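You operate a simulated robot arm through the tools that you are given. There is no shell and no other tool. Be economical: measure what you need, move in short steps, check, and stop when the job is done.

You are at the controls of a simulated robot arm. One attempt, no reset.

TASK
Level the beige panel with the shim that the meter asks for.
Fine: swing the probe over the panel, push that one shim home, tighten the blue screw, then park the probe; drives stay off.

The check looks at the end state, three seconds after you hand in, the way a careful person would. Anything else that was tipped, shoved, dropped, spilled or broken makes it a failure.

THE ROBOT
A 7-joint arm with a two-finger parallel gripper, fixed in place. Base frame: the origin is at the foot of the arm, x ahead of it, y to its left, z up; the work surface is at about z = 0.008. Lengths are in m, angles in rad, forces in N, time in s.
With the tool pointing down near the work surface it reaches from about 0.24 to 0.62 m from the base axis. Its first joint turns from -1.152 to 1.152 rad. Payload 2.6 kg.
The tool frame sits at the grasp point between the pads (the TCP): z along the fingers, y along the line on which they close. The tips reach 0.03 m beyond it. Largest opening 0.094 m; finger width 0.028, thickness 0.01; the body of the gripper, 0.05 by 0.096 m, starts 0.055 m behind the TCP.
Orientation is that of the tool frame in the base frame, as a unit quaternion [w, x, y, z]. With the fingers straight down and closing along the base's y, the tool's x points along the base's -x, its y along +y and its z along -z.

THE INTERFACE
- The arm moves only by the tool step_arm. Its argument "plan" is a list of rows, each an object of numbers (a shift or turn left out is 0, a gripper value left out holds the last): "x", "y", "z": the shift along the base's x, y, z in units of 25 mm (1.0 is 25 mm); "ax", "ay", "az": the turn, a rotation vector about the base's x, y, z in units of 8 degrees (1.0 is 8 degrees); "gripper": the opening in per cent of the stroke, from 0 (shut) to 100 (fully open). In form: [{"x": .., "y": .., "z": .., "ax": .., "ay": .., "az": .., "gripper": ..}, ...]. A call has 1 to 12 rows; each row shifts and turns the commanded pose from where the row before left it. A call with a number of a shift or a turn outside -1 to 1 is refused whole. Rows are played at 5 a second. More than 0.05 m and 0.15 rad between two rows, or a gripper value outside its range, and nothing of the call is played. Where a pose cannot be reached the arm comes as near as it can. A force on the tool above 60 N (or 10 N above the force at the start of the call, whichever is more), or a blocked arm, ends the call early, and 0.2 s more pass. Each finger travels about 0.072 m/s and halts on what it meets, pressing with about 32 N; the grip force reading is that of the motor and also rises with nothing between the fingers. The clock runs only during rows and for 0.2 s after the last one: add rows that do not move to give the fingers time. The reply holds the time, the measured pose of the TCP, the force on the tool along the base axes, the opening and the grip force, in the units named above and with some noise.
- Cameras (640 x 400 px; columns grow to the right, rows downward): "scene" is fixed at [0.0352, 0.4252, 0.5801]; the picture's right is [-0.80, -0.60, 0.00], its down [-0.26, 0.35, -0.90] and it looks along [0.54, -0.72, -0.43] (base axes); focal length 322 px, centre (320, 200). "wrist" rides on the gripper at [0.076, 0.014, -0.102] in the tool frame; the picture's right is [-0.18, 0.98, 0.00], its down [-0.75, -0.14, -0.64] and it looks along [-0.63, -0.12, 0.77] (tool axes); focal length 243 px, centre (320, 200). There is no depth. A picture from a camera that has moved, and an enlarged one, comes with that camera's place and axes in the base frame and with its lens.
- snapshot(camera): a new picture of that camera. No time passes.
- zoom(camera, box): a new picture of the part [left, top, right, bottom] of that camera's present view, enlarged. No time passes.
- hand_in(): hands the job in; it is judged then, once.

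Work in short steps. Places have to be worked out from the pictures, the camera data and where the tool is seen: move nearer, look again, correct. Check each grasp and each placing, and mend what went wrong. You have 120 turns and 76 pictures in all, those below and enlarged ones among them. Open the gripper and draw the arm clear of the work before you hand the job in, unless the task says otherwise; then end with one line.

The tools are called after "Emit:" as name(argument=value, ...) on one line, values as JSON. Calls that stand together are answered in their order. step_arm: Moves the arm, as the interface text tells. Its arguments: {"type":"object","properties":{"plan":{"type":"array","items":{"type":"object","properties":{"x":{"type":"number"},"y":{"type":"number"},"z":{"type":"number"},"ax":{"type":"number"},"ay":{"type":"number"},"az":{"type":"number"},"gripper":{"type":"number"}}}}},"required":["plan"]} The other tools are called the same way: snapshot (camera) takes a picture; zoom (camera, box) takes an enlarged picture of a part of a camera's view; hand_in () hands the job in.

At the start:

```text
clock: 0.0
ee_pos: [0.417, -0.0287, 0.3163]
tcp_rot: [0.0, 0.0, 1.0, 0.0]
contact_force: [-0.8, -0.1, -0.5]
finger_gap: 0.094
finger_force: 0.0
```

scene: 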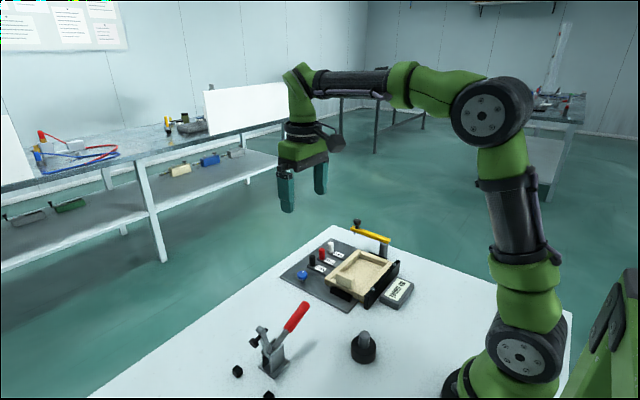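
wrist: 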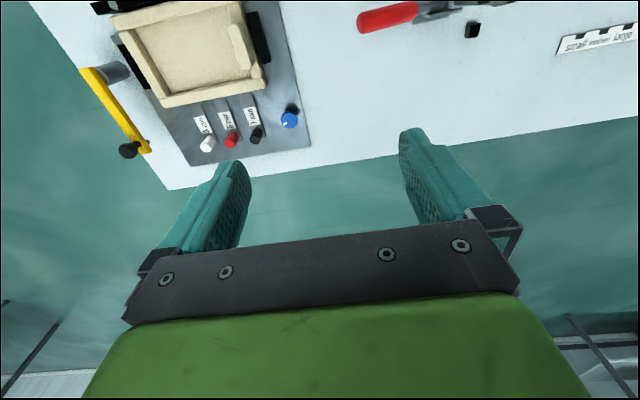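

I'll look closer at the fixture in both cameras first.

Emit:
zoom(camera="scene", box=[270, 210, 430, 310])

Emit:
zoom(camera="wrist", box=[70, 0, 326, 160])

Emit:
zoom(camera="scene", box=[220, 290, 396, 400])

```text
4.00 times, centred on (350, 260) of scene
camera zoom: at [0.0352, 0.4252, 0.5801], right [-0.8, -0.6, 0.0], down [-0.26, 0.35, -0.9], along [0.54, -0.72, -0.43], focal length 1288 px, centre (200, -40)
```

zoom: 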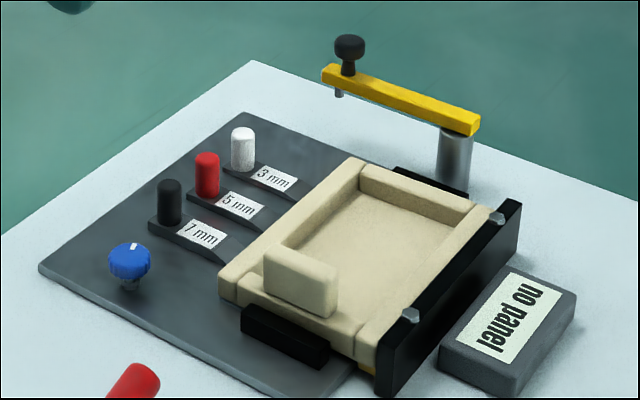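

```text
2.50 times, centred on (198, 80) of wrist
camera zoom: at [0.3406, -0.0147, 0.4198], right [0.18, 0.98, 0.0], down [0.75, -0.14, 0.64], along [0.63, -0.12, -0.77], focal length 606 px, centre (625, 500)
```

zoom: 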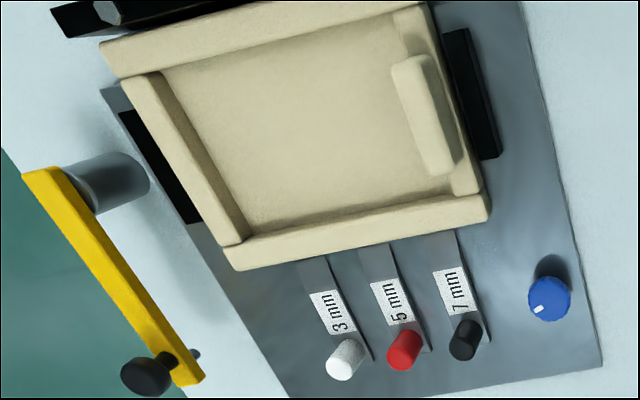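

```text
3.64 times, centred on (308, 345) of scene
camera zoom: at [0.0352, 0.4252, 0.5801], right [-0.8, -0.6, 0.0], down [-0.26, 0.35, -0.9], along [0.54, -0.72, -0.43], focal length 1171 px, centre (364, -327)
```

zoom: 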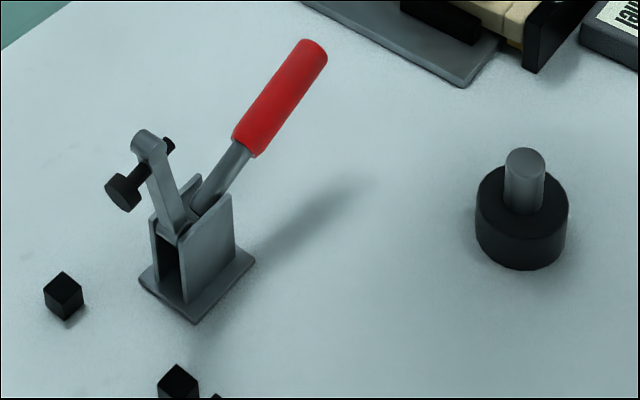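

The layout is almost axis-aligned: the shim knobs are near x≈0.498, y≈-0.241, -0.198 and -0.154. The blue screw is near (0.48,-0.09), and the probe knob is near (0.468,-0.346,0.08) with its pivot near (0.36,-0.32). I'm moving toward the probe for a closer look.

Emit:
step_arm(plan=[{"y": -1}, {"y": -1}, {"y": -1}, {"y": -1}, {"y": -1}, {"y": -1}, {"y": -1}, {"y": -1, "z": -0.5}, {"y": -1, "z": -1}, {"y": -1, "z": -1}, {"y": -1}, {"y": -1}])

Emit:
snapshot(camera="wrist")

Emit:
snapshot(camera="scene")

```text
clock: 2.6
ee_pos: [0.4171, -0.328, 0.2534]
tcp_rot: [0.0, 0.0, 1.0, 0.0]
contact_force: [-0.3, 0.1, -0.1]
finger_gap: 0.0941
finger_force: 0.0
```

```text
70 pictures are left
camera wrist: at [0.3399, -0.3147, 0.3568], right [0.18, 0.98, 0.0], down [0.75, -0.14, 0.64], along [0.63, -0.12, -0.77], focal length 243 px, centre (320, 200)
```

wrist: 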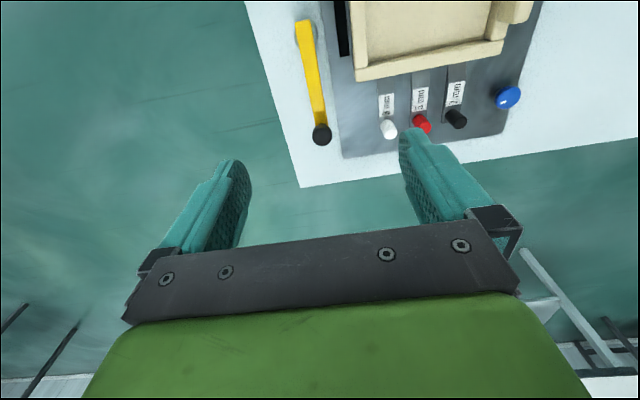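

```text
69 pictures are left
```

scene: 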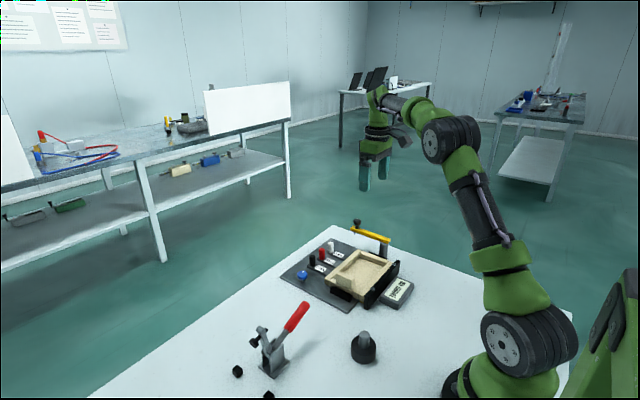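

From the wrist picture I put the probe knob at about (0.464,-0.338) and the pivot at about (0.365,-0.333). I'm moving above the knob with partly closed fingers and looking again.

Emit:
step_arm(plan=[{"x": 0.94, "y": -0.4, "gripper": 50}, {"x": 0.94, "z": -1}, {"z": -1}, {"z": -1}, {"z": -1}, {"z": -0.6}])

Emit:
snapshot(camera="wrist")

Emit:
zoom(camera="scene", box=[300, 180, 428, 260])

```text
clock: 4.0
ee_pos: [0.4641, -0.3388, 0.1383]
tcp_rot: [0.0, -0.001, 1.0, 0.001]
contact_force: [-0.2, -0.5, 0.3]
finger_gap: 0.047
finger_force: 0.0
```

```text
68 pictures are left
camera wrist: at [0.3878, -0.3244, 0.2421], right [0.18, 0.98, 0.0], down [0.75, -0.14, 0.64], along [0.63, -0.12, -0.77], focal length 243 px, centre (320, 200)
```

wrist: 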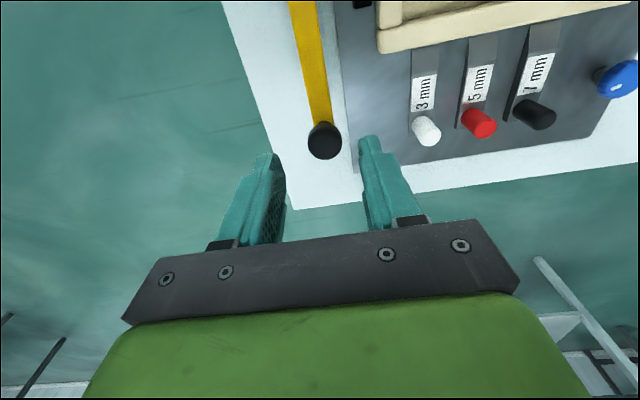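

```text
5.00 times, centred on (364, 220) of scene
camera zoom: at [0.0352, 0.4252, 0.5801], right [-0.8, -0.6, 0.0], down [-0.26, 0.35, -0.9], along [0.54, -0.72, -0.43], focal length 1610 px, centre (100, 100)
```

zoom: 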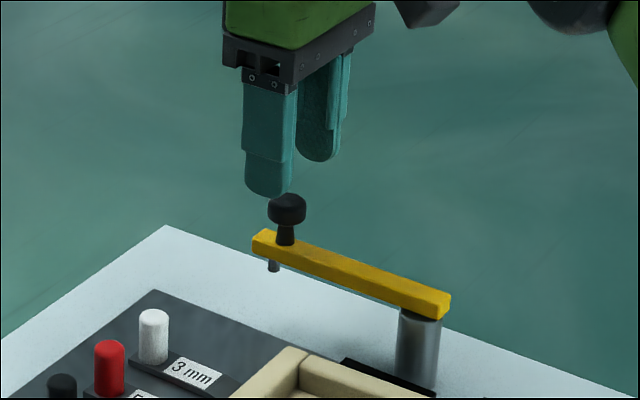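

The knob is at about (0.463,-0.336,0.087) with the bar top near z≈0.066, and the radius to the pivot is about 0.094. I'm narrowing the fingers to a loose cage and lowering them around the knob.

Emit:
step_arm(plan=[{"gripper": 40, "y": 0.1}, {"z": -0.9}, {"z": -0.95}, {}])

Emit:
zoom(camera="scene", box=[300, 180, 428, 260])

Emit:
zoom(camera="wrist", box=[220, 60, 444, 200])

```text
clock: 5.0
ee_pos: [0.4646, -0.3359, 0.092]
tcp_rot: [0.001, -0.001, 1.0, 0.0]
contact_force: [-0.2, 0.2, 1.1]
finger_gap: 0.0379
finger_force: 0.0
```

```text
5.00 times, centred on (364, 220) of scene
camera zoom: at [0.0352, 0.4252, 0.5801], right [-0.8, -0.6, 0.0], down [-0.26, 0.35, -0.9], along [0.54, -0.72, -0.43], focal length 1610 px, centre (100, 100)
```

zoom: 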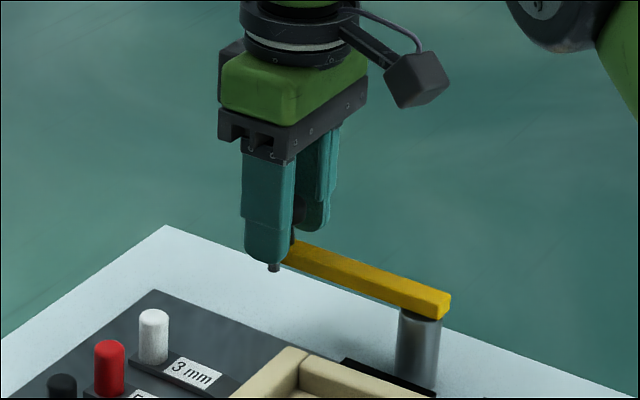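

```text
2.86 times, centred on (332, 130) of wrist
camera zoom: at [0.388, -0.3223, 0.1951], right [0.18, 0.98, 0.0], down [0.75, -0.14, 0.64], along [0.63, -0.12, -0.77], focal length 693 px, centre (286, 400)
```

zoom: 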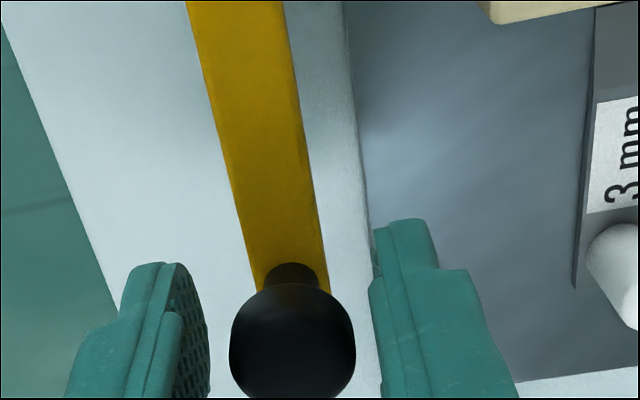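

The knob sits between the fingers. I'm swinging the first 48° of the arc, turning the tool along with it.

Emit:
step_arm(plan=[{"gripper": 31}, {"x": -0.036, "y": 0.524, "az": 1}, {"x": -0.108, "y": 0.512, "az": 1}, {"x": -0.18, "y": 0.492, "az": 1}, {"x": -0.248, "y": 0.464, "az": 1}, {"x": -0.308, "y": 0.424, "az": 1}, {"x": -0.364, "y": 0.38, "az": 1}])

Emit:
snapshot(camera="scene")

Emit:
snapshot(camera="wrist")

```text
clock: 6.6
ee_pos: [0.433, -0.266, 0.0926]
tcp_rot: [0.0, -0.409, 0.913, 0.0]
contact_force: [0.7, 0.4, 0.0]
finger_gap: 0.0295
finger_force: 0.0
```

```text
64 pictures are left
```

scene: 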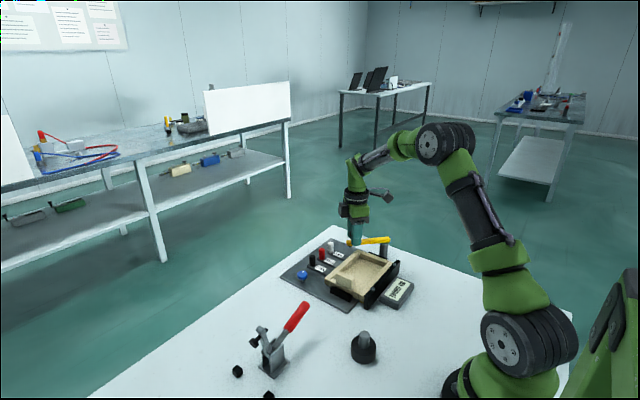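

```text
63 pictures are left
camera wrist: at [0.3716, -0.3139, 0.1958], right [-0.61, 0.79, 0.0], down [0.61, 0.47, 0.64], along [0.51, 0.39, -0.77], focal length 243 px, centre (320, 200)
```

wrist: 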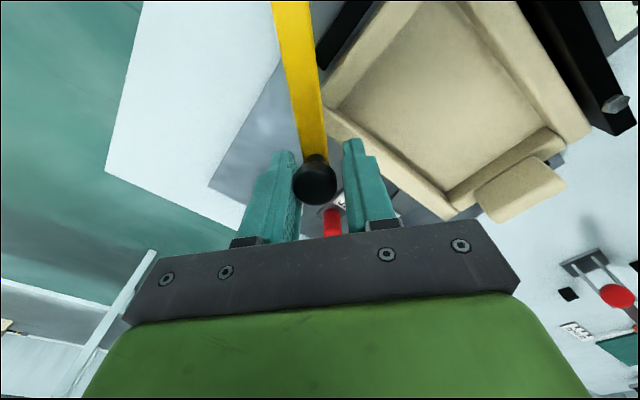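

The probe follows cleanly, so I'm continuing the arc to about 88°.

Emit:
step_arm(plan=[{"x": -0.412, "y": 0.32, "az": 1}, {"x": -0.456, "y": 0.264, "az": 1}, {"x": -0.488, "y": 0.196, "az": 1}, {"x": -0.508, "y": 0.128, "az": 1}, {"x": -0.52, "y": 0.052, "az": 1}, {}])

Emit:
zoom(camera="scene", box=[270, 210, 430, 310])

Emit:
snapshot(camera="wrist")

```text
clock: 8.0
ee_pos: [0.3732, -0.2432, 0.0919]
tcp_rot: [0.0, -0.696, 0.718, 0.0]
contact_force: [-0.1, 0.5, 0.3]
finger_gap: 0.0292
finger_force: 0.3
```

```text
4.00 times, centred on (350, 260) of scene
camera zoom: at [0.0351, 0.4252, 0.5801], right [-0.8, -0.6, 0.0], down [-0.26, 0.35, -0.9], along [0.54, -0.72, -0.43], focal length 1288 px, centre (200, -40)
```

zoom: 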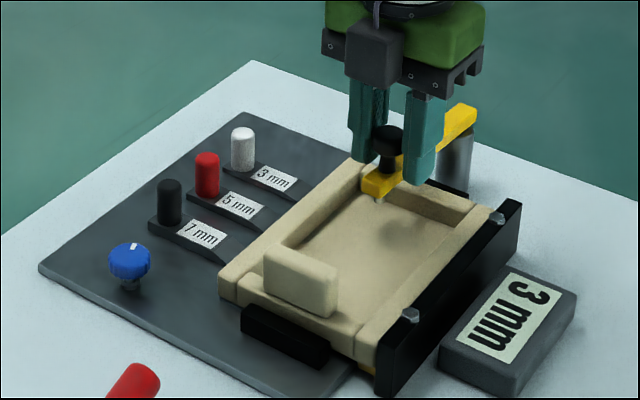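

```text
61 pictures are left
camera wrist: at [0.3565, -0.3184, 0.1962], right [-0.98, 0.22, 0.0], down [0.17, 0.75, 0.64], along [0.14, 0.63, -0.77], focal length 243 px, centre (320, 200)
```

wrist: 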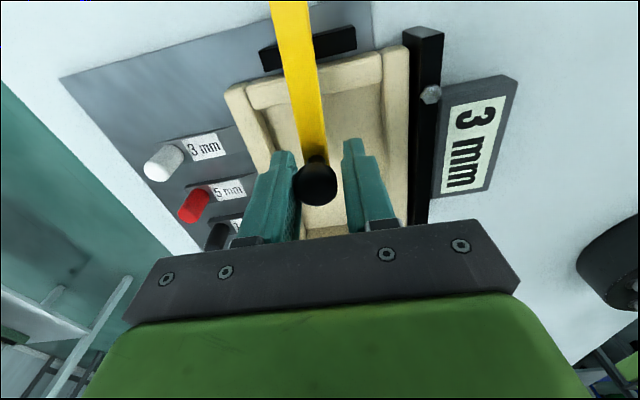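

The meter reads 3 mm. I'm opening, lifting clear and re-reading it.

Emit:
step_arm(plan=[{"gripper": 48}, {}, {"z": 1}, {"z": 1}, {"z": 1}, {"z": 1}, {}])

Emit:
zoom(camera="scene", box=[270, 210, 430, 310])

Emit:
snapshot(camera="wrist")

```text
clock: 9.6
ee_pos: [0.3739, -0.2415, 0.1932]
tcp_rot: [0.0, -0.695, 0.719, 0.0]
contact_force: [-0.7, -0.9, -0.1]
finger_gap: 0.0451
finger_force: 0.0
```

```text
4.00 times, centred on (350, 260) of scene
camera zoom: at [0.0352, 0.4252, 0.5801], right [-0.8, -0.6, 0.0], down [-0.26, 0.35, -0.9], along [0.54, -0.72, -0.43], focal length 1288 px, centre (200, -40)
```

zoom: 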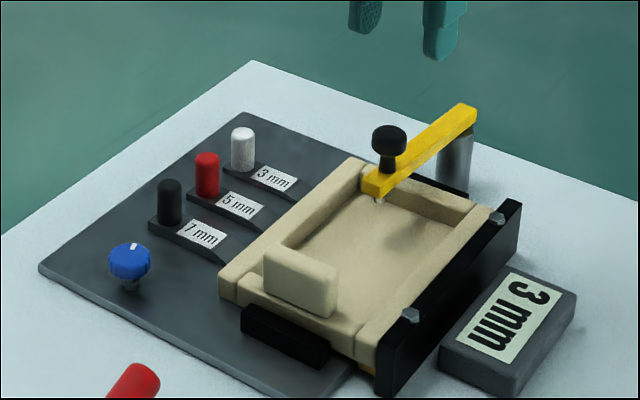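

```text
59 pictures are left
camera wrist: at [0.3571, -0.3183, 0.2959], right [-0.98, 0.22, 0.0], down [0.17, 0.75, 0.64], along [0.14, 0.63, -0.77], focal length 243 px, centre (320, 200)
```

wrist: 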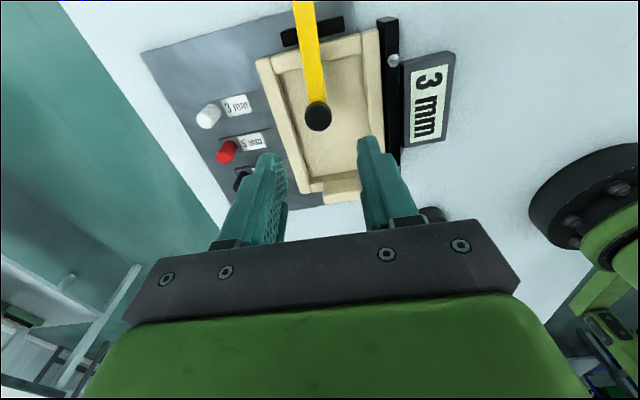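

It is still 3 mm, so the white shim is the one to push, along -x. I'm turning the tool back with the gripper shut and moving beyond the white peg, staying high.

Emit:
step_arm(plan=[{"x": 0.62, "az": -1, "gripper": 0}, {"x": 0.62, "az": -1}, {"x": 0.62, "az": -1}, {"x": 0.62, "az": -1}, {"x": 0.62, "az": -1}, {"x": 0.62, "az": -1}, {"x": 0.62, "az": -1}, {"x": 0.62, "az": -1}, {"x": 0.62, "az": -1}, {"x": 0.62, "az": -1}, {"x": 0.62, "az": -1}, {}])

Emit:
snapshot(camera="wrist")

Emit:
snapshot(camera="scene")

```text
clock: 12.2
ee_pos: [0.5441, -0.24, 0.192]
tcp_rot: [-0.001, 0.001, 1.0, 0.0]
contact_force: [-0.9, 0.0, -0.1]
finger_gap: 0.0001
finger_force: 32.0
```

```text
58 pictures are left
camera wrist: at [0.4671, -0.2271, 0.2957], right [0.19, 0.98, 0.0], down [0.75, -0.14, 0.64], along [0.63, -0.12, -0.77], focal length 243 px, centre (320, 200)
```

wrist: 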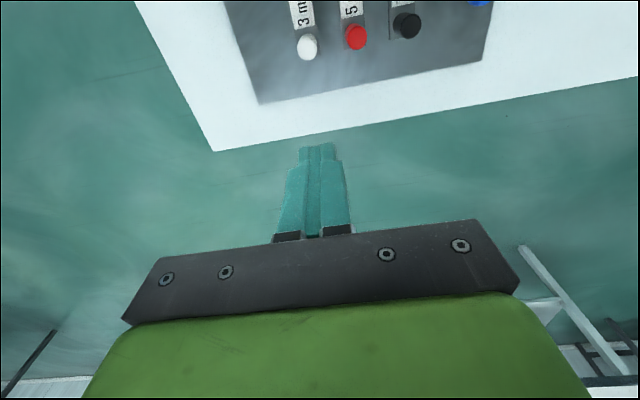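

```text
57 pictures are left
```

scene: 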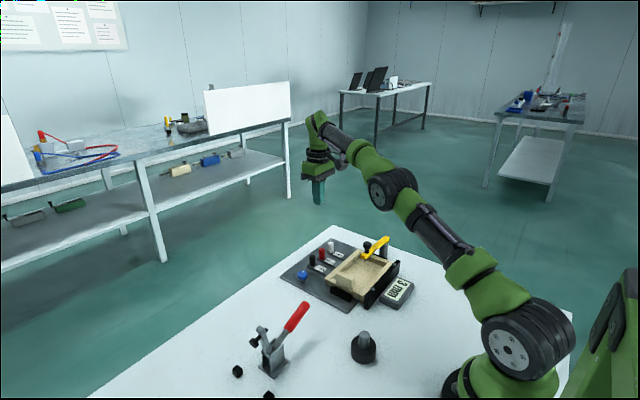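

The white peg is at about (0.498,-0.2455). I'm descending behind it with the fingertips at z≈0.022.

Emit:
step_arm(plan=[{"y": -0.22, "z": -1}, {"z": -1}, {"z": -1}, {"z": -1}, {"z": -1}, {"z": -0.6}, {}])

Emit:
zoom(camera="scene", box=[270, 210, 430, 310])

Emit:
snapshot(camera="wrist")

```text
clock: 13.8
ee_pos: [0.5454, -0.2493, 0.0527]
tcp_rot: [0.0, -0.001, 1.0, 0.0]
contact_force: [0.2, -0.5, -0.3]
finger_gap: 0.0001
finger_force: 32.1
```

```text
4.00 times, centred on (350, 260) of scene
camera zoom: at [0.0352, 0.4252, 0.5801], right [-0.8, -0.6, 0.0], down [-0.26, 0.35, -0.9], along [0.54, -0.72, -0.43], focal length 1288 px, centre (200, -40)
```

zoom: 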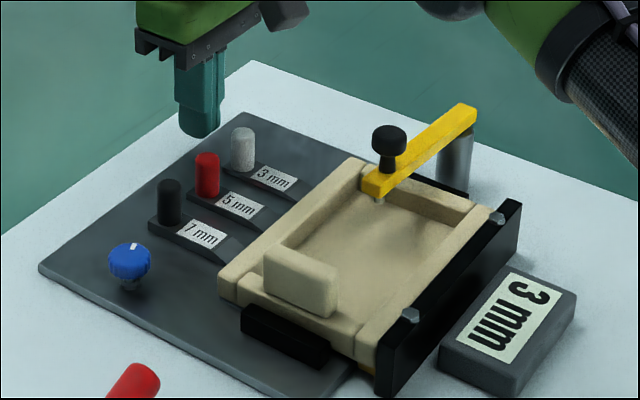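

```text
55 pictures are left
camera wrist: at [0.4678, -0.2343, 0.1562], right [0.18, 0.98, 0.0], down [0.75, -0.14, 0.64], along [0.63, -0.12, -0.77], focal length 243 px, centre (320, 200)
```

wrist: 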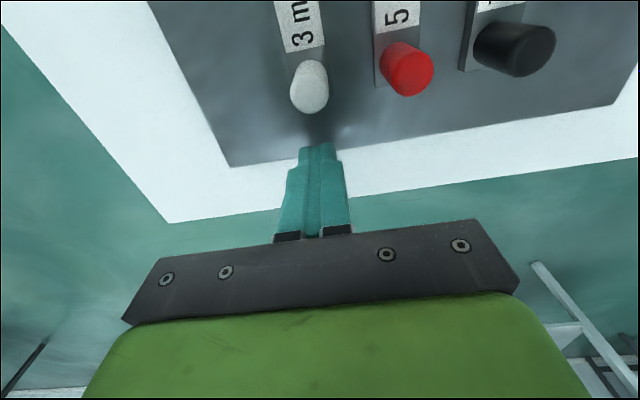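

I'm centring on the peg's y and pushing gently in -x by small steps.

Emit:
step_arm(plan=[{"y": 0.14, "x": -0.4}, {"x": -0.4}, {"x": -0.3}, {"x": -0.3}, {"x": -0.3}, {}])

Emit:
zoom(camera="scene", box=[270, 210, 430, 310])

```text
clock: 15.2
ee_pos: [0.5023, -0.244, 0.0527]
tcp_rot: [0.0, 0.0, 1.0, 0.0]
contact_force: [1.0, 0.4, -0.1]
finger_gap: 0.0
finger_force: 32.5
```

```text
4.00 times, centred on (350, 260) of scene
camera zoom: at [0.0351, 0.4252, 0.5801], right [-0.8, -0.6, 0.0], down [-0.26, 0.35, -0.9], along [0.54, -0.72, -0.43], focal length 1288 px, centre (200, -40)
```

zoom: 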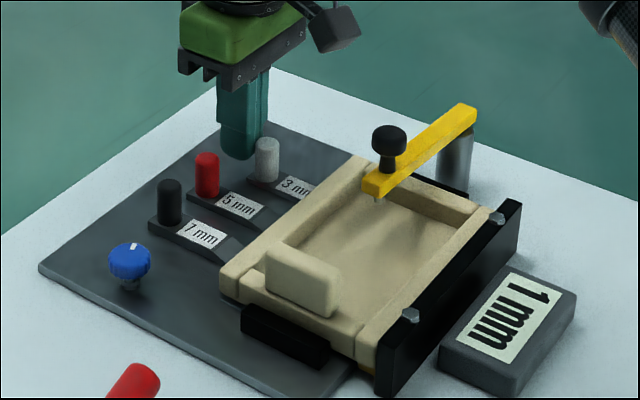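

The shim is sliding under and the meter has dropped to 1 mm. I'm pushing further.

Emit:
step_arm(plan=[{"x": -0.3}, {"x": -0.3}, {"x": -0.2}, {}])

Emit:
zoom(camera="scene", box=[270, 210, 430, 310])

```text
clock: 16.2
ee_pos: [0.4836, -0.2435, 0.0545]
tcp_rot: [0.002, -0.001, 1.0, -0.001]
contact_force: [21.8, -2.4, -7.0]
finger_gap: 0.0
finger_force: 32.1
```

```text
4.00 times, centred on (350, 260) of scene
camera zoom: at [0.0352, 0.4252, 0.5802], right [-0.8, -0.6, 0.0], down [-0.26, 0.35, -0.9], along [0.54, -0.72, -0.43], focal length 1288 px, centre (200, -40)
```

zoom: 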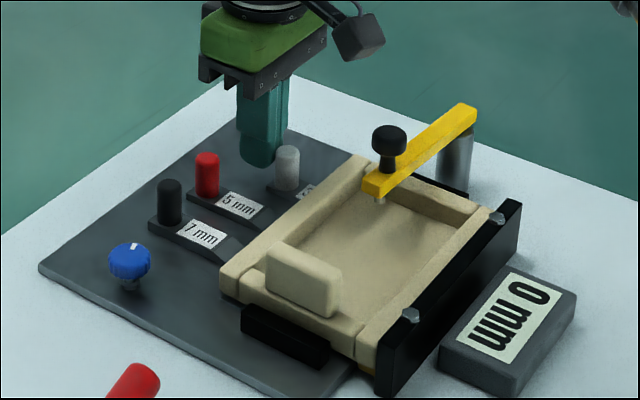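

The meter reads 0 mm and the force is up to 22 N, which suggests the end stop. I'm giving one small extra push to confirm.

Emit:
step_arm(plan=[{"x": -0.1}, {}])

```text
clock: 16.8
ee_pos: [0.4821, -0.2436, 0.0557]
tcp_rot: [0.005, -0.003, 1.0, -0.002]
contact_force: [44.5, -0.8, -13.0]
finger_gap: 0.0
finger_force: 32.1
```

That is a hard stop, so the shim is home. I'm backing off, rising and moving toward the blue screw.

Emit:
step_arm(plan=[{"x": 0.6}, {"x": 0.6}, {"z": 1}, {"z": 1}, {"z": 1}, {"z": 1}, {"z": 1, "y": 1}, {"y": 1, "x": -0.8}, {"y": 1, "x": -0.8}, {"y": 1, "x": -0.8, "gripper": 60}, {"y": 1, "x": -0.8}, {"y": 1}])

Emit:
snapshot(camera="wrist")

Emit:
zoom(camera="scene", box=[270, 210, 430, 310])

```text
clock: 19.4
ee_pos: [0.4294, -0.0942, 0.1783]
tcp_rot: [0.0, 0.001, 1.0, 0.0]
contact_force: [0.4, 0.1, 0.1]
finger_gap: 0.0562
finger_force: 0.1
```

```text
52 pictures are left
camera wrist: at [0.3523, -0.0802, 0.2807], right [0.18, 0.98, 0.0], down [0.75, -0.14, 0.64], along [0.63, -0.12, -0.77], focal length 243 px, centre (320, 200)
```

wrist: 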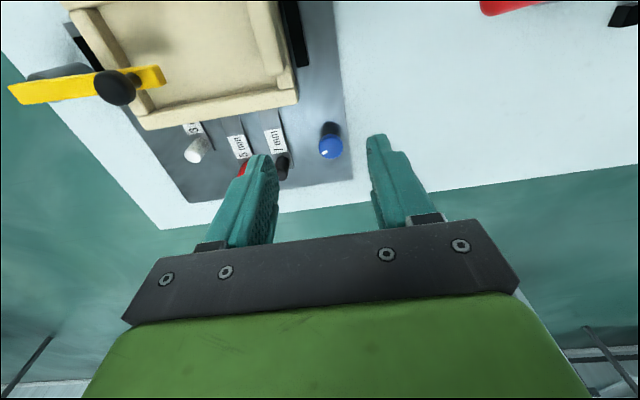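

```text
4.00 times, centred on (350, 260) of scene
camera zoom: at [0.0352, 0.4252, 0.5801], right [-0.8, -0.6, 0.0], down [-0.26, 0.35, -0.9], along [0.54, -0.72, -0.43], focal length 1288 px, centre (200, -40)
```

zoom: 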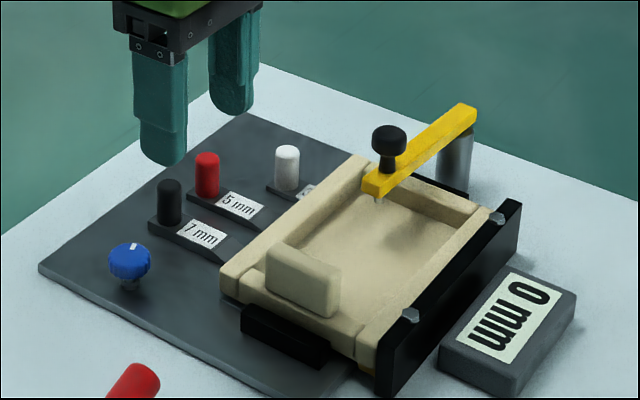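

The meter holds 0 mm with the shim free. The blue knob is at (0.4805,-0.092,0.035). I'm moving above it and pre-rotating the tool +80° so there is room to turn it clockwise.

Emit:
step_arm(plan=[{"x": 0.5, "az": 1}, {"x": 0.5, "az": 1}, {"x": 0.5, "az": 1}, {"x": 0.5, "az": 1, "y": 0.08}, {"az": 1}, {"az": 1}, {"az": 1}, {"az": 1}, {"az": 1, "z": -1}, {"az": 1, "z": -1}, {"z": -0.8}, {}])

Emit:
snapshot(camera="wrist")

Emit:
zoom(camera="scene", box=[250, 210, 410, 310])

```text
clock: 22.0
ee_pos: [0.4796, -0.092, 0.1081]
tcp_rot: [0.0, -0.642, 0.767, 0.0]
contact_force: [-0.2, 1.1, -0.9]
finger_gap: 0.0563
finger_force: 0.0
```

```text
50 pictures are left
camera wrist: at [0.4517, -0.1655, 0.2108], right [-0.94, 0.35, 0.0], down [0.27, 0.72, 0.64], along [0.23, 0.6, -0.77], focal length 243 px, centre (320, 200)
```

wrist: 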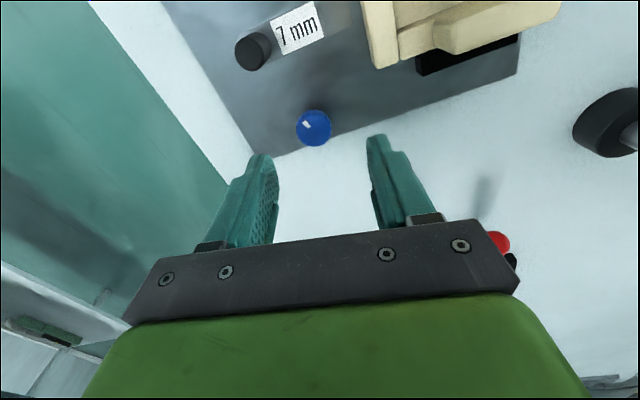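

```text
4.00 times, centred on (330, 260) of scene
camera zoom: at [0.0352, 0.4252, 0.5801], right [-0.8, -0.6, 0.0], down [-0.26, 0.35, -0.9], along [0.54, -0.72, -0.43], focal length 1288 px, centre (280, -40)
```

zoom: 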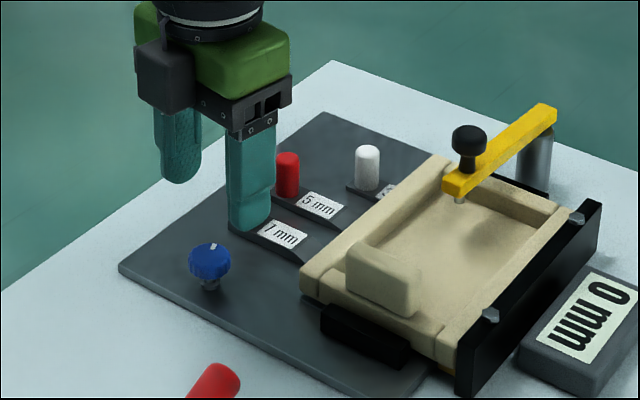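

A second estimate of the blue knob gives about (0.4835,-0.097), so I aim between the two. I'm lowering around it with the fingers still open.

Emit:
step_arm(plan=[{"x": 0.08, "y": -0.1, "z": -0.8}, {"z": -0.8}, {"z": -0.64}, {}])

Emit:
snapshot(camera="wrist")

Emit:
zoom(camera="scene", box=[250, 210, 410, 310])

```text
clock: 23.0
ee_pos: [0.4809, -0.0944, 0.0515]
tcp_rot: [0.0, -0.643, 0.766, 0.0]
contact_force: [0.1, -0.7, 0.4]
finger_gap: 0.0567
finger_force: 0.0
```

```text
48 pictures are left
camera wrist: at [0.4533, -0.1676, 0.1545], right [-0.94, 0.35, 0.0], down [0.27, 0.72, 0.64], along [0.23, 0.6, -0.77], focal length 243 px, centre (320, 200)
```

wrist: 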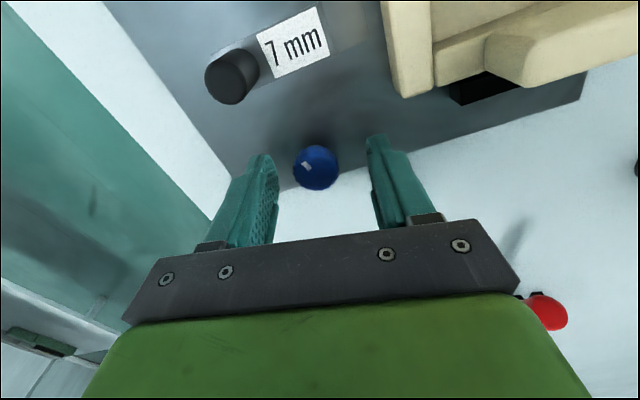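

```text
4.00 times, centred on (330, 260) of scene
camera zoom: at [0.0352, 0.4252, 0.5801], right [-0.8, -0.6, 0.0], down [-0.26, 0.35, -0.9], along [0.54, -0.72, -0.43], focal length 1288 px, centre (280, -40)
```

zoom: 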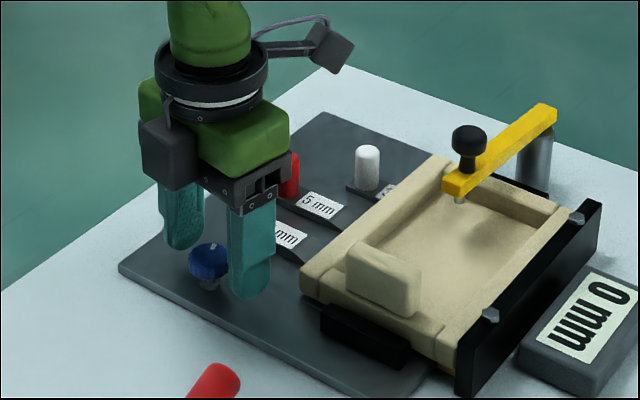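

It is well centred, so I'm closing on the knob.

Emit:
step_arm(plan=[{"gripper": 36}, {"gripper": 20}, {"gripper": 20}, {"gripper": 15}, {}])

Emit:
zoom(camera="wrist", box=[220, 90, 444, 230])

```text
clock: 24.2
ee_pos: [0.4818, -0.0966, 0.0526]
tcp_rot: [0.001, -0.644, 0.765, -0.002]
contact_force: [23.8, -7.1, -5.1]
finger_gap: 0.028
finger_force: 11.8
```

```text
2.86 times, centred on (332, 160) of wrist
camera zoom: at [0.4545, -0.1684, 0.1557], right [-0.94, 0.35, -0.01], down [0.26, 0.72, 0.64], along [0.23, 0.6, -0.77], focal length 693 px, centre (286, 314)
```

zoom: 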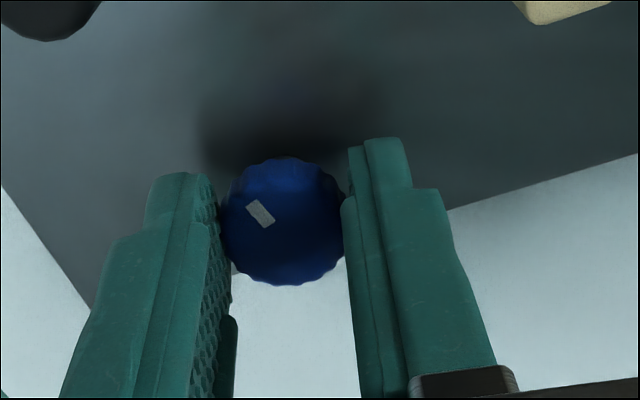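

I have the knob at 28 mm, but with a 24 N side load because it sits slightly toward +x. I'm shifting the command +x to relax that.

Emit:
step_arm(plan=[{"x": 0.06, "y": -0.02}, {}])

```text
clock: 24.8
ee_pos: [0.4847, -0.0967, 0.0526]
tcp_rot: [0.002, -0.644, 0.765, -0.002]
contact_force: [16.0, -4.5, 3.0]
finger_gap: 0.0259
finger_force: 45.0
```

The load is falling, so I'm adding a little more and then starting the clockwise turn.

Emit:
step_arm(plan=[{"x": 0.06, "y": -0.02}, {}])

Emit:
zoom(camera="wrist", box=[220, 90, 444, 230])

```text
clock: 25.4
ee_pos: [0.486, -0.0966, 0.0515]
tcp_rot: [-0.001, -0.642, 0.766, 0.0]
contact_force: [-1.0, -2.9, 19.2]
finger_gap: 0.0258
finger_force: 44.7
```

```text
2.86 times, centred on (332, 160) of wrist
camera zoom: at [0.4562, -0.1688, 0.1557], right [-0.94, 0.35, 0.0], down [0.27, 0.72, 0.64], along [0.23, 0.6, -0.77], focal length 693 px, centre (286, 314)
```

zoom: 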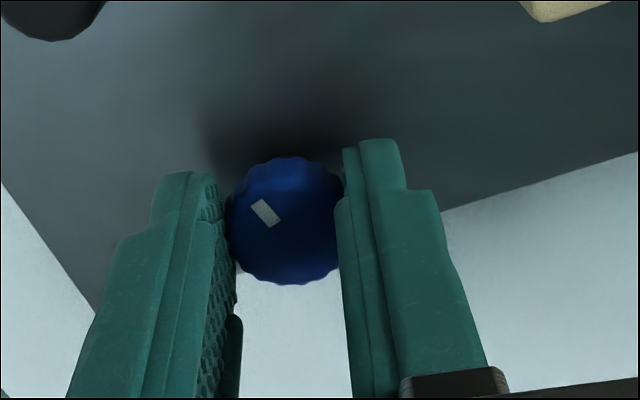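

The side load is gone. I'm turning clockwise by 24° and checking.

Emit:
step_arm(plan=[{"az": -0.6}, {"az": -0.6}, {"az": -0.6}, {"az": -0.6}, {"az": -0.6}, {}])

Emit:
zoom(camera="wrist", box=[220, 90, 444, 230])

```text
clock: 26.8
ee_pos: [0.4829, -0.0944, 0.0526]
tcp_rot: [-0.002, -0.467, 0.884, 0.002]
contact_force: [-30.8, 0.5, 34.1]
finger_gap: 0.0258
finger_force: 44.6
```

```text
2.86 times, centred on (332, 160) of wrist
camera zoom: at [0.4281, -0.1508, 0.1553], right [-0.71, 0.71, 0.01], down [0.54, 0.54, 0.64], along [0.45, 0.46, -0.77], focal length 693 px, centre (286, 314)
```

zoom: 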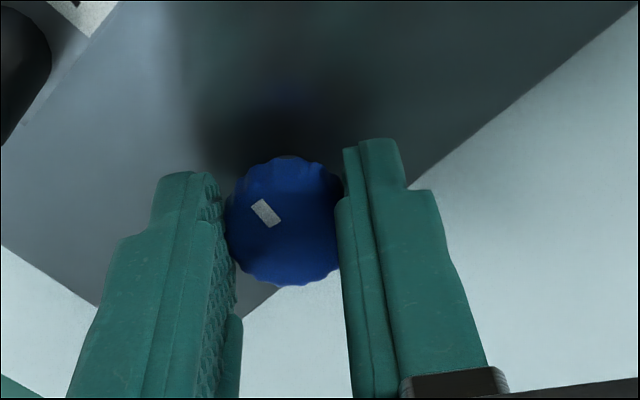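

The knob turns with the gripper. I'm relieving the accumulated offset (x -30 N, z +34 N) before turning on.

Emit:
step_arm(plan=[{"x": -0.12, "y": 0.04, "z": 0.06}, {}])

```text
clock: 27.4
ee_pos: [0.4823, -0.094, 0.0517]
tcp_rot: [0.001, -0.471, 0.882, -0.001]
contact_force: [20.0, -2.3, -14.2]
finger_gap: 0.0259
finger_force: 45.2
```

That was slightly overcorrected, so I'm trimming back and continuing clockwise.

Emit:
step_arm(plan=[{"x": 0.045, "z": -0.015}, {"az": -0.6}, {"az": -0.6}, {"az": -0.6}, {}])

```text
clock: 28.6
ee_pos: [0.482, -0.0946, 0.0524]
tcp_rot: [0.0, -0.356, 0.935, 0.0]
contact_force: [15.4, -5.1, -23.2]
finger_gap: 0.0254
finger_force: 44.9
```

The screw appears to be drawing down (z -23 N), so I'm following it down a little and turning more.

Emit:
step_arm(plan=[{"x": 0.02, "z": -0.03, "az": -0.6}, {"az": -0.6}, {"az": -0.6}, {"az": -0.6}, {}])

Emit:
zoom(camera="wrist", box=[220, 90, 444, 230])

```text
clock: 29.8
ee_pos: [0.4804, -0.0937, 0.052]
tcp_rot: [-0.002, -0.192, 0.981, 0.001]
contact_force: [-25.9, 5.2, 9.3]
finger_gap: 0.0256
finger_force: 45.1
```

```text
2.86 times, centred on (332, 160) of wrist
camera zoom: at [0.4054, -0.1097, 0.1555], right [-0.2, 0.98, 0.0], down [0.75, 0.15, 0.64], along [0.62, 0.13, -0.77], focal length 693 px, centre (286, 314)
```

zoom: 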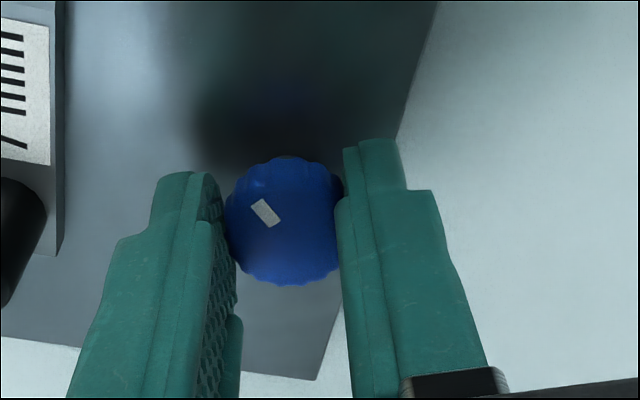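

The mark still moves rigidly with the gripper, about 58° so far. I'm trimming x and continuing.

Emit:
step_arm(plan=[{"x": -0.06, "y": 0.01, "az": -0.6}, {"az": -0.6}, {"az": -0.6}, {"x": -0.03, "az": -0.6}, {"az": -0.6}, {}])

```text
clock: 31.2
ee_pos: [0.48, -0.0913, 0.0522]
tcp_rot: [-0.001, 0.014, 1.0, 0.001]
contact_force: [-6.2, 20.3, -3.9]
finger_gap: 0.0261
finger_force: 44.8
```

Forces are moderate and the tool is at about -2°. I'm carrying on, following with y.

Emit:
step_arm(plan=[{"y": 0.05, "az": -0.6}, {"az": -0.6}, {"y": 0.02, "az": -0.6}, {"az": -0.6}, {"az": -0.6}, {}])

Emit:
zoom(camera="wrist", box=[220, 90, 444, 230])

Emit:
zoom(camera="scene", box=[250, 210, 410, 310])

```text
clock: 32.6
ee_pos: [0.482, -0.0917, 0.0521]
tcp_rot: [0.0, 0.22, 0.975, 0.001]
contact_force: [8.4, 19.6, -11.3]
finger_gap: 0.0256
finger_force: 45.5
```

```text
2.86 times, centred on (332, 160) of wrist
camera zoom: at [0.418, -0.0455, 0.1553], right [0.59, 0.81, 0.0], down [0.62, -0.45, 0.64], along [0.52, -0.38, -0.77], focal length 693 px, centre (286, 314)
```

zoom: 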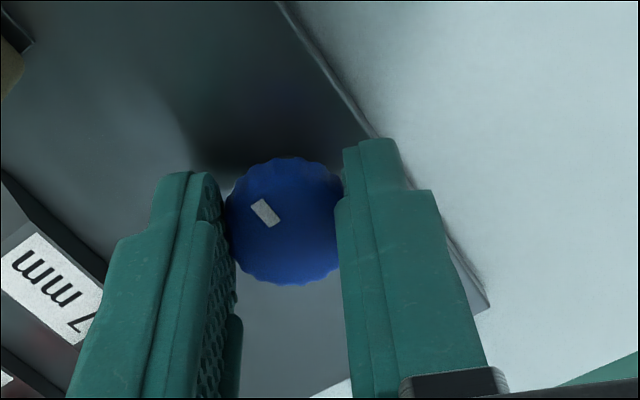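

```text
4.00 times, centred on (330, 260) of scene
camera zoom: at [0.0352, 0.4252, 0.5801], right [-0.8, -0.6, 0.0], down [-0.26, 0.35, -0.9], along [0.54, -0.72, -0.43], focal length 1288 px, centre (280, -40)
```

zoom: 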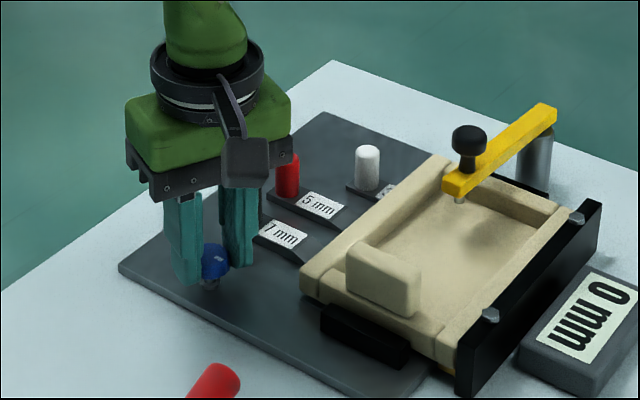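

About 105° turned with no stop yet, and the meter is still at 0. I'm continuing.

Emit:
step_arm(plan=[{"x": 0.02, "y": 0.03, "az": -0.6}, {"az": -0.6}, {"x": 0.03, "az": -0.6}, {"az": -0.6}, {"az": -0.6}, {}])

```text
clock: 34.0
ee_pos: [0.4831, -0.0901, 0.0515]
tcp_rot: [0.0, 0.419, 0.908, 0.003]
contact_force: [0.7, 21.7, -0.2]
finger_gap: 0.0261
finger_force: 45.3
```

Emit:
step_arm(plan=[{"x": 0.02, "y": 0.05, "az": -0.6}, {"az": -0.6}, {"x": 0.03, "az": -0.6}, {"az": -0.6}, {"az": -0.6}, {}])

Emit:
zoom(camera="wrist", box=[220, 90, 444, 230])

```text
clock: 35.4
ee_pos: [0.4832, -0.0887, 0.0517]
tcp_rot: [0.0, 0.598, 0.801, 0.002]
contact_force: [8.9, 18.2, -1.3]
finger_gap: 0.0258
finger_force: 45.1
```

```text
2.86 times, centred on (332, 160) of wrist
camera zoom: at [0.4751, -0.0121, 0.1555], right [0.99, 0.1, 0.0], down [0.08, -0.77, 0.64], along [0.07, -0.64, -0.77], focal length 693 px, centre (286, 314)
```

zoom: 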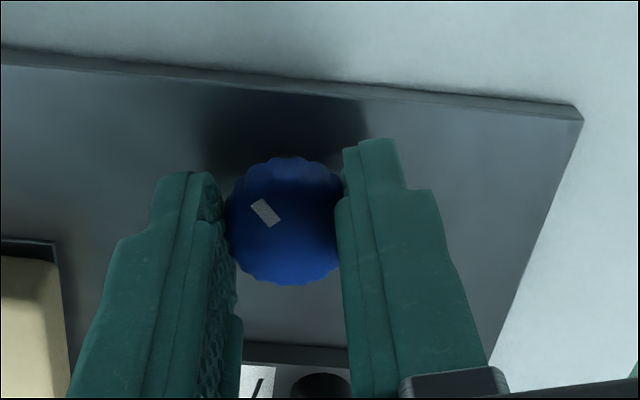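

About 153° turned, with still no stop. I'm continuing as far as the wrist allows.

Emit:
step_arm(plan=[{"y": 0.04, "az": -0.6}, {"az": -0.6}, {"x": 0.02, "az": -0.6}, {"az": -0.6}, {"az": -0.6}, {}])

Emit:
zoom(camera="wrist", box=[220, 90, 444, 230])

```text
clock: 36.8
ee_pos: [0.4857, -0.089, 0.0521]
tcp_rot: [0.001, 0.751, 0.66, 0.002]
contact_force: [34.2, 11.7, -18.3]
finger_gap: 0.0258
finger_force: 45.3
```

```text
2.86 times, centred on (332, 160) of wrist
camera zoom: at [0.5082, -0.0151, 0.1555], right [0.95, -0.31, 0.0], down [-0.24, -0.73, 0.64], along [-0.2, -0.61, -0.77], focal length 693 px, centre (286, 314)
```

zoom: 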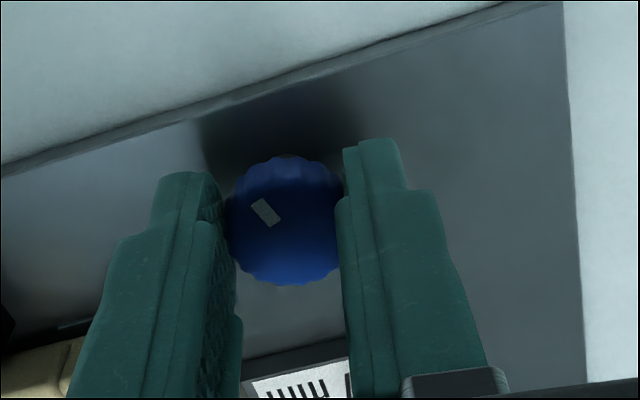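

At about 177° it still follows. I'm trimming x and trying further.

Emit:
step_arm(plan=[{"x": 0.08, "y": 0.02, "z": -0.01, "az": -0.6}, {"az": -0.6}, {"x": 0.02, "az": -0.6}, {"az": -0.6}, {"az": -0.6}, {}])

Emit:
zoom(camera="wrist", box=[220, 90, 444, 230])

Emit:
zoom(camera="scene", box=[250, 210, 410, 310])

```text
clock: 38.2
ee_pos: [0.4874, -0.0899, 0.0528]
tcp_rot: [0.001, 0.873, 0.487, 0.0]
contact_force: [16.7, 4.1, -3.0]
finger_gap: 0.0262
finger_force: 45.4
```

```text
2.86 times, centred on (332, 160) of wrist
camera zoom: at [0.5378, -0.0327, 0.1553], right [0.74, -0.67, 0.0], down [-0.52, -0.57, 0.64], along [-0.43, -0.48, -0.77], focal length 693 px, centre (286, 314)
```

zoom: 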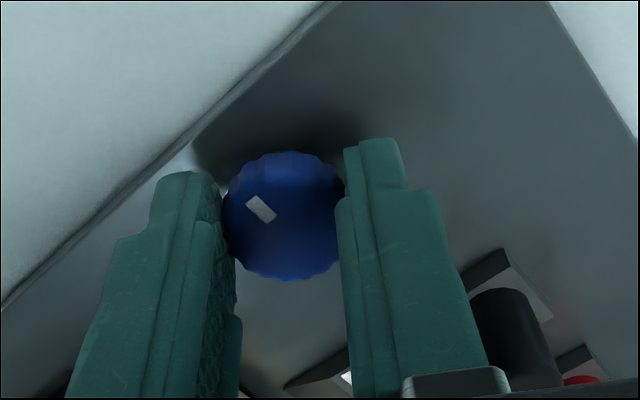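

```text
4.00 times, centred on (330, 260) of scene
camera zoom: at [0.0352, 0.4252, 0.5801], right [-0.8, -0.6, 0.0], down [-0.26, 0.35, -0.9], along [0.54, -0.72, -0.43], focal length 1288 px, centre (280, -40)
```

zoom: 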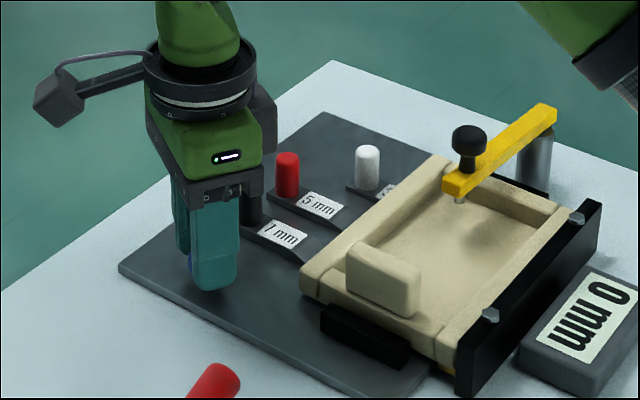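

About 202° turned. I'm continuing in the same way.

Emit:
step_arm(plan=[{"x": 0.04, "y": 0.0, "az": -0.6}, {"az": -0.6}, {"y": -0.03, "az": -0.6}, {"az": -0.6}, {"az": -0.6}, {}])

Emit:
zoom(camera="wrist", box=[220, 90, 444, 230])

```text
clock: 39.6
ee_pos: [0.4878, -0.0917, 0.0524]
tcp_rot: [0.0, 0.955, 0.295, -0.001]
contact_force: [-1.3, -0.2, -1.5]
finger_gap: 0.026
finger_force: 44.9
```

```text
2.86 times, centred on (332, 160) of wrist
camera zoom: at [0.5571, -0.0597, 0.1545], right [0.4, -0.92, 0.0], down [-0.7, -0.31, 0.64], along [-0.59, -0.26, -0.77], focal length 693 px, centre (286, 314)
```

zoom: 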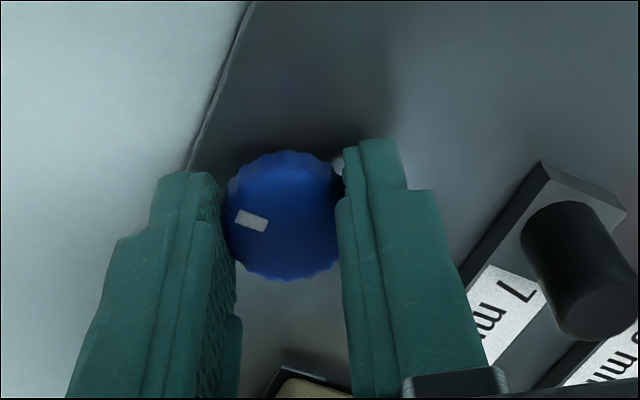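

The mark has now slipped relative to the pads, so the screw seems to have hit its stop. I'm turning a bit more to confirm.

Emit:
step_arm(plan=[{"az": -0.6}, {"az": -0.6}, {"az": -0.6}, {}])

Emit:
zoom(camera="wrist", box=[220, 90, 444, 230])

```text
clock: 40.6
ee_pos: [0.4869, -0.0911, 0.052]
tcp_rot: [0.0, 0.985, 0.173, 0.0]
contact_force: [7.6, -9.5, -8.7]
finger_gap: 0.026
finger_force: 45.4
```

```text
2.86 times, centred on (332, 160) of wrist
camera zoom: at [0.563, -0.0787, 0.1551], right [0.16, -0.99, 0.0], down [-0.76, -0.12, 0.64], along [-0.63, -0.11, -0.77], focal length 693 px, centre (286, 314)
```

zoom: 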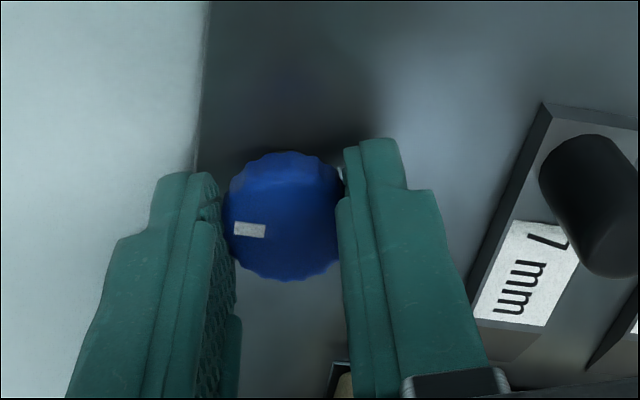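

The slip of about 14° matches the turn, so the screw is at its stop. I'm releasing and lifting straight up.

Emit:
step_arm(plan=[{"gripper": 45}, {"gripper": 55}, {}, {"z": 1}, {"z": 1}, {"z": 1}, {"z": 1}, {"z": 1}, {"az": 1}, {"az": 1}, {"az": 1}, {"az": 1}])

Emit:
zoom(camera="scene", box=[250, 210, 410, 310])

```text
clock: 43.2
ee_pos: [0.4863, -0.0886, 0.1772]
tcp_rot: [0.0, 0.898, 0.44, 0.0]
contact_force: [-0.7, 0.3, 0.0]
finger_gap: 0.0517
finger_force: 0.1
```

```text
4.00 times, centred on (330, 260) of scene
camera zoom: at [0.0352, 0.4252, 0.5801], right [-0.8, -0.6, 0.0], down [-0.26, 0.35, -0.9], along [0.54, -0.72, -0.43], focal length 1288 px, centre (280, -40)
```

zoom: 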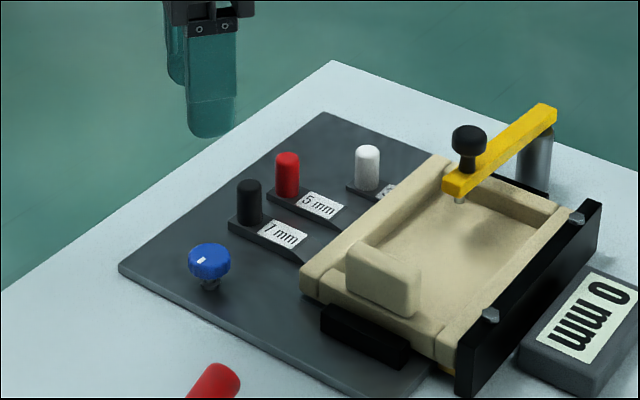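

The screw is tight and the meter is at 0. Now I'm unwinding the wrist to +88° while returning above the probe knob at about (0.373,-0.242).

Emit:
step_arm(plan=[{"az": 1}, {"az": 1}, {"az": 1}, {"az": 1}, {"az": 1}, {"az": 1}, {"az": 1}, {"az": 1}, {"az": 1}, {"az": 1}, {"az": 1}, {"az": 1}])

Emit:
step_arm(plan=[{"az": 1, "x": -0.4, "y": -0.51}, {"az": 1, "x": -0.4, "y": -0.51}, {"az": 1, "x": -0.4, "y": -0.51}, {"az": 1, "x": -0.4, "y": -0.51}, {"az": 1, "x": -0.4, "y": -0.51}, {"az": 1, "x": -0.4, "y": -0.51}, {"az": 1, "x": -0.4, "y": -0.51}, {"az": 1, "x": -0.4, "y": -0.51}, {"az": 1, "x": -0.4, "y": -0.51}, {"az": 1, "x": -0.4, "y": -0.51}, {"az": 1, "x": -0.4, "y": -0.51}, {"az": 1, "x": -0.1, "y": -0.51}])

Emit:
step_arm(plan=[{"az": 1}, {"az": 1}, {"az": 1}, {}])

Emit:
snapshot(camera="wrist")

```text
clock: 45.8
ee_pos: [0.4887, -0.0902, 0.178]
tcp_rot: [0.0, 0.275, 0.961, 0.0]
contact_force: [0.6, -0.4, 0.5]
finger_gap: 0.0518
finger_force: 0.2
```

```text
clock: 48.4
ee_pos: [0.3744, -0.2442, 0.1777]
tcp_rot: [-0.001, -0.531, 0.848, -0.001]
contact_force: [-0.3, -0.5, 0.1]
finger_gap: 0.0518
finger_force: 0.0
```

```text
clock: 49.4
ee_pos: [0.375, -0.2445, 0.1767]
tcp_rot: [0.001, -0.695, 0.719, 0.001]
contact_force: [0.0, -0.7, -1.1]
finger_gap: 0.0517
finger_force: 0.1
```

```text
33 pictures are left
camera wrist: at [0.3573, -0.3196, 0.2801], right [-0.98, 0.22, 0.0], down [0.17, 0.75, 0.64], along [0.14, 0.63, -0.77], focal length 243 px, centre (320, 200)
```

wrist: 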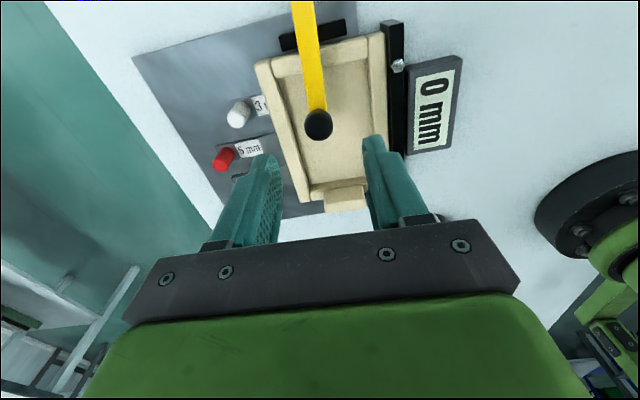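

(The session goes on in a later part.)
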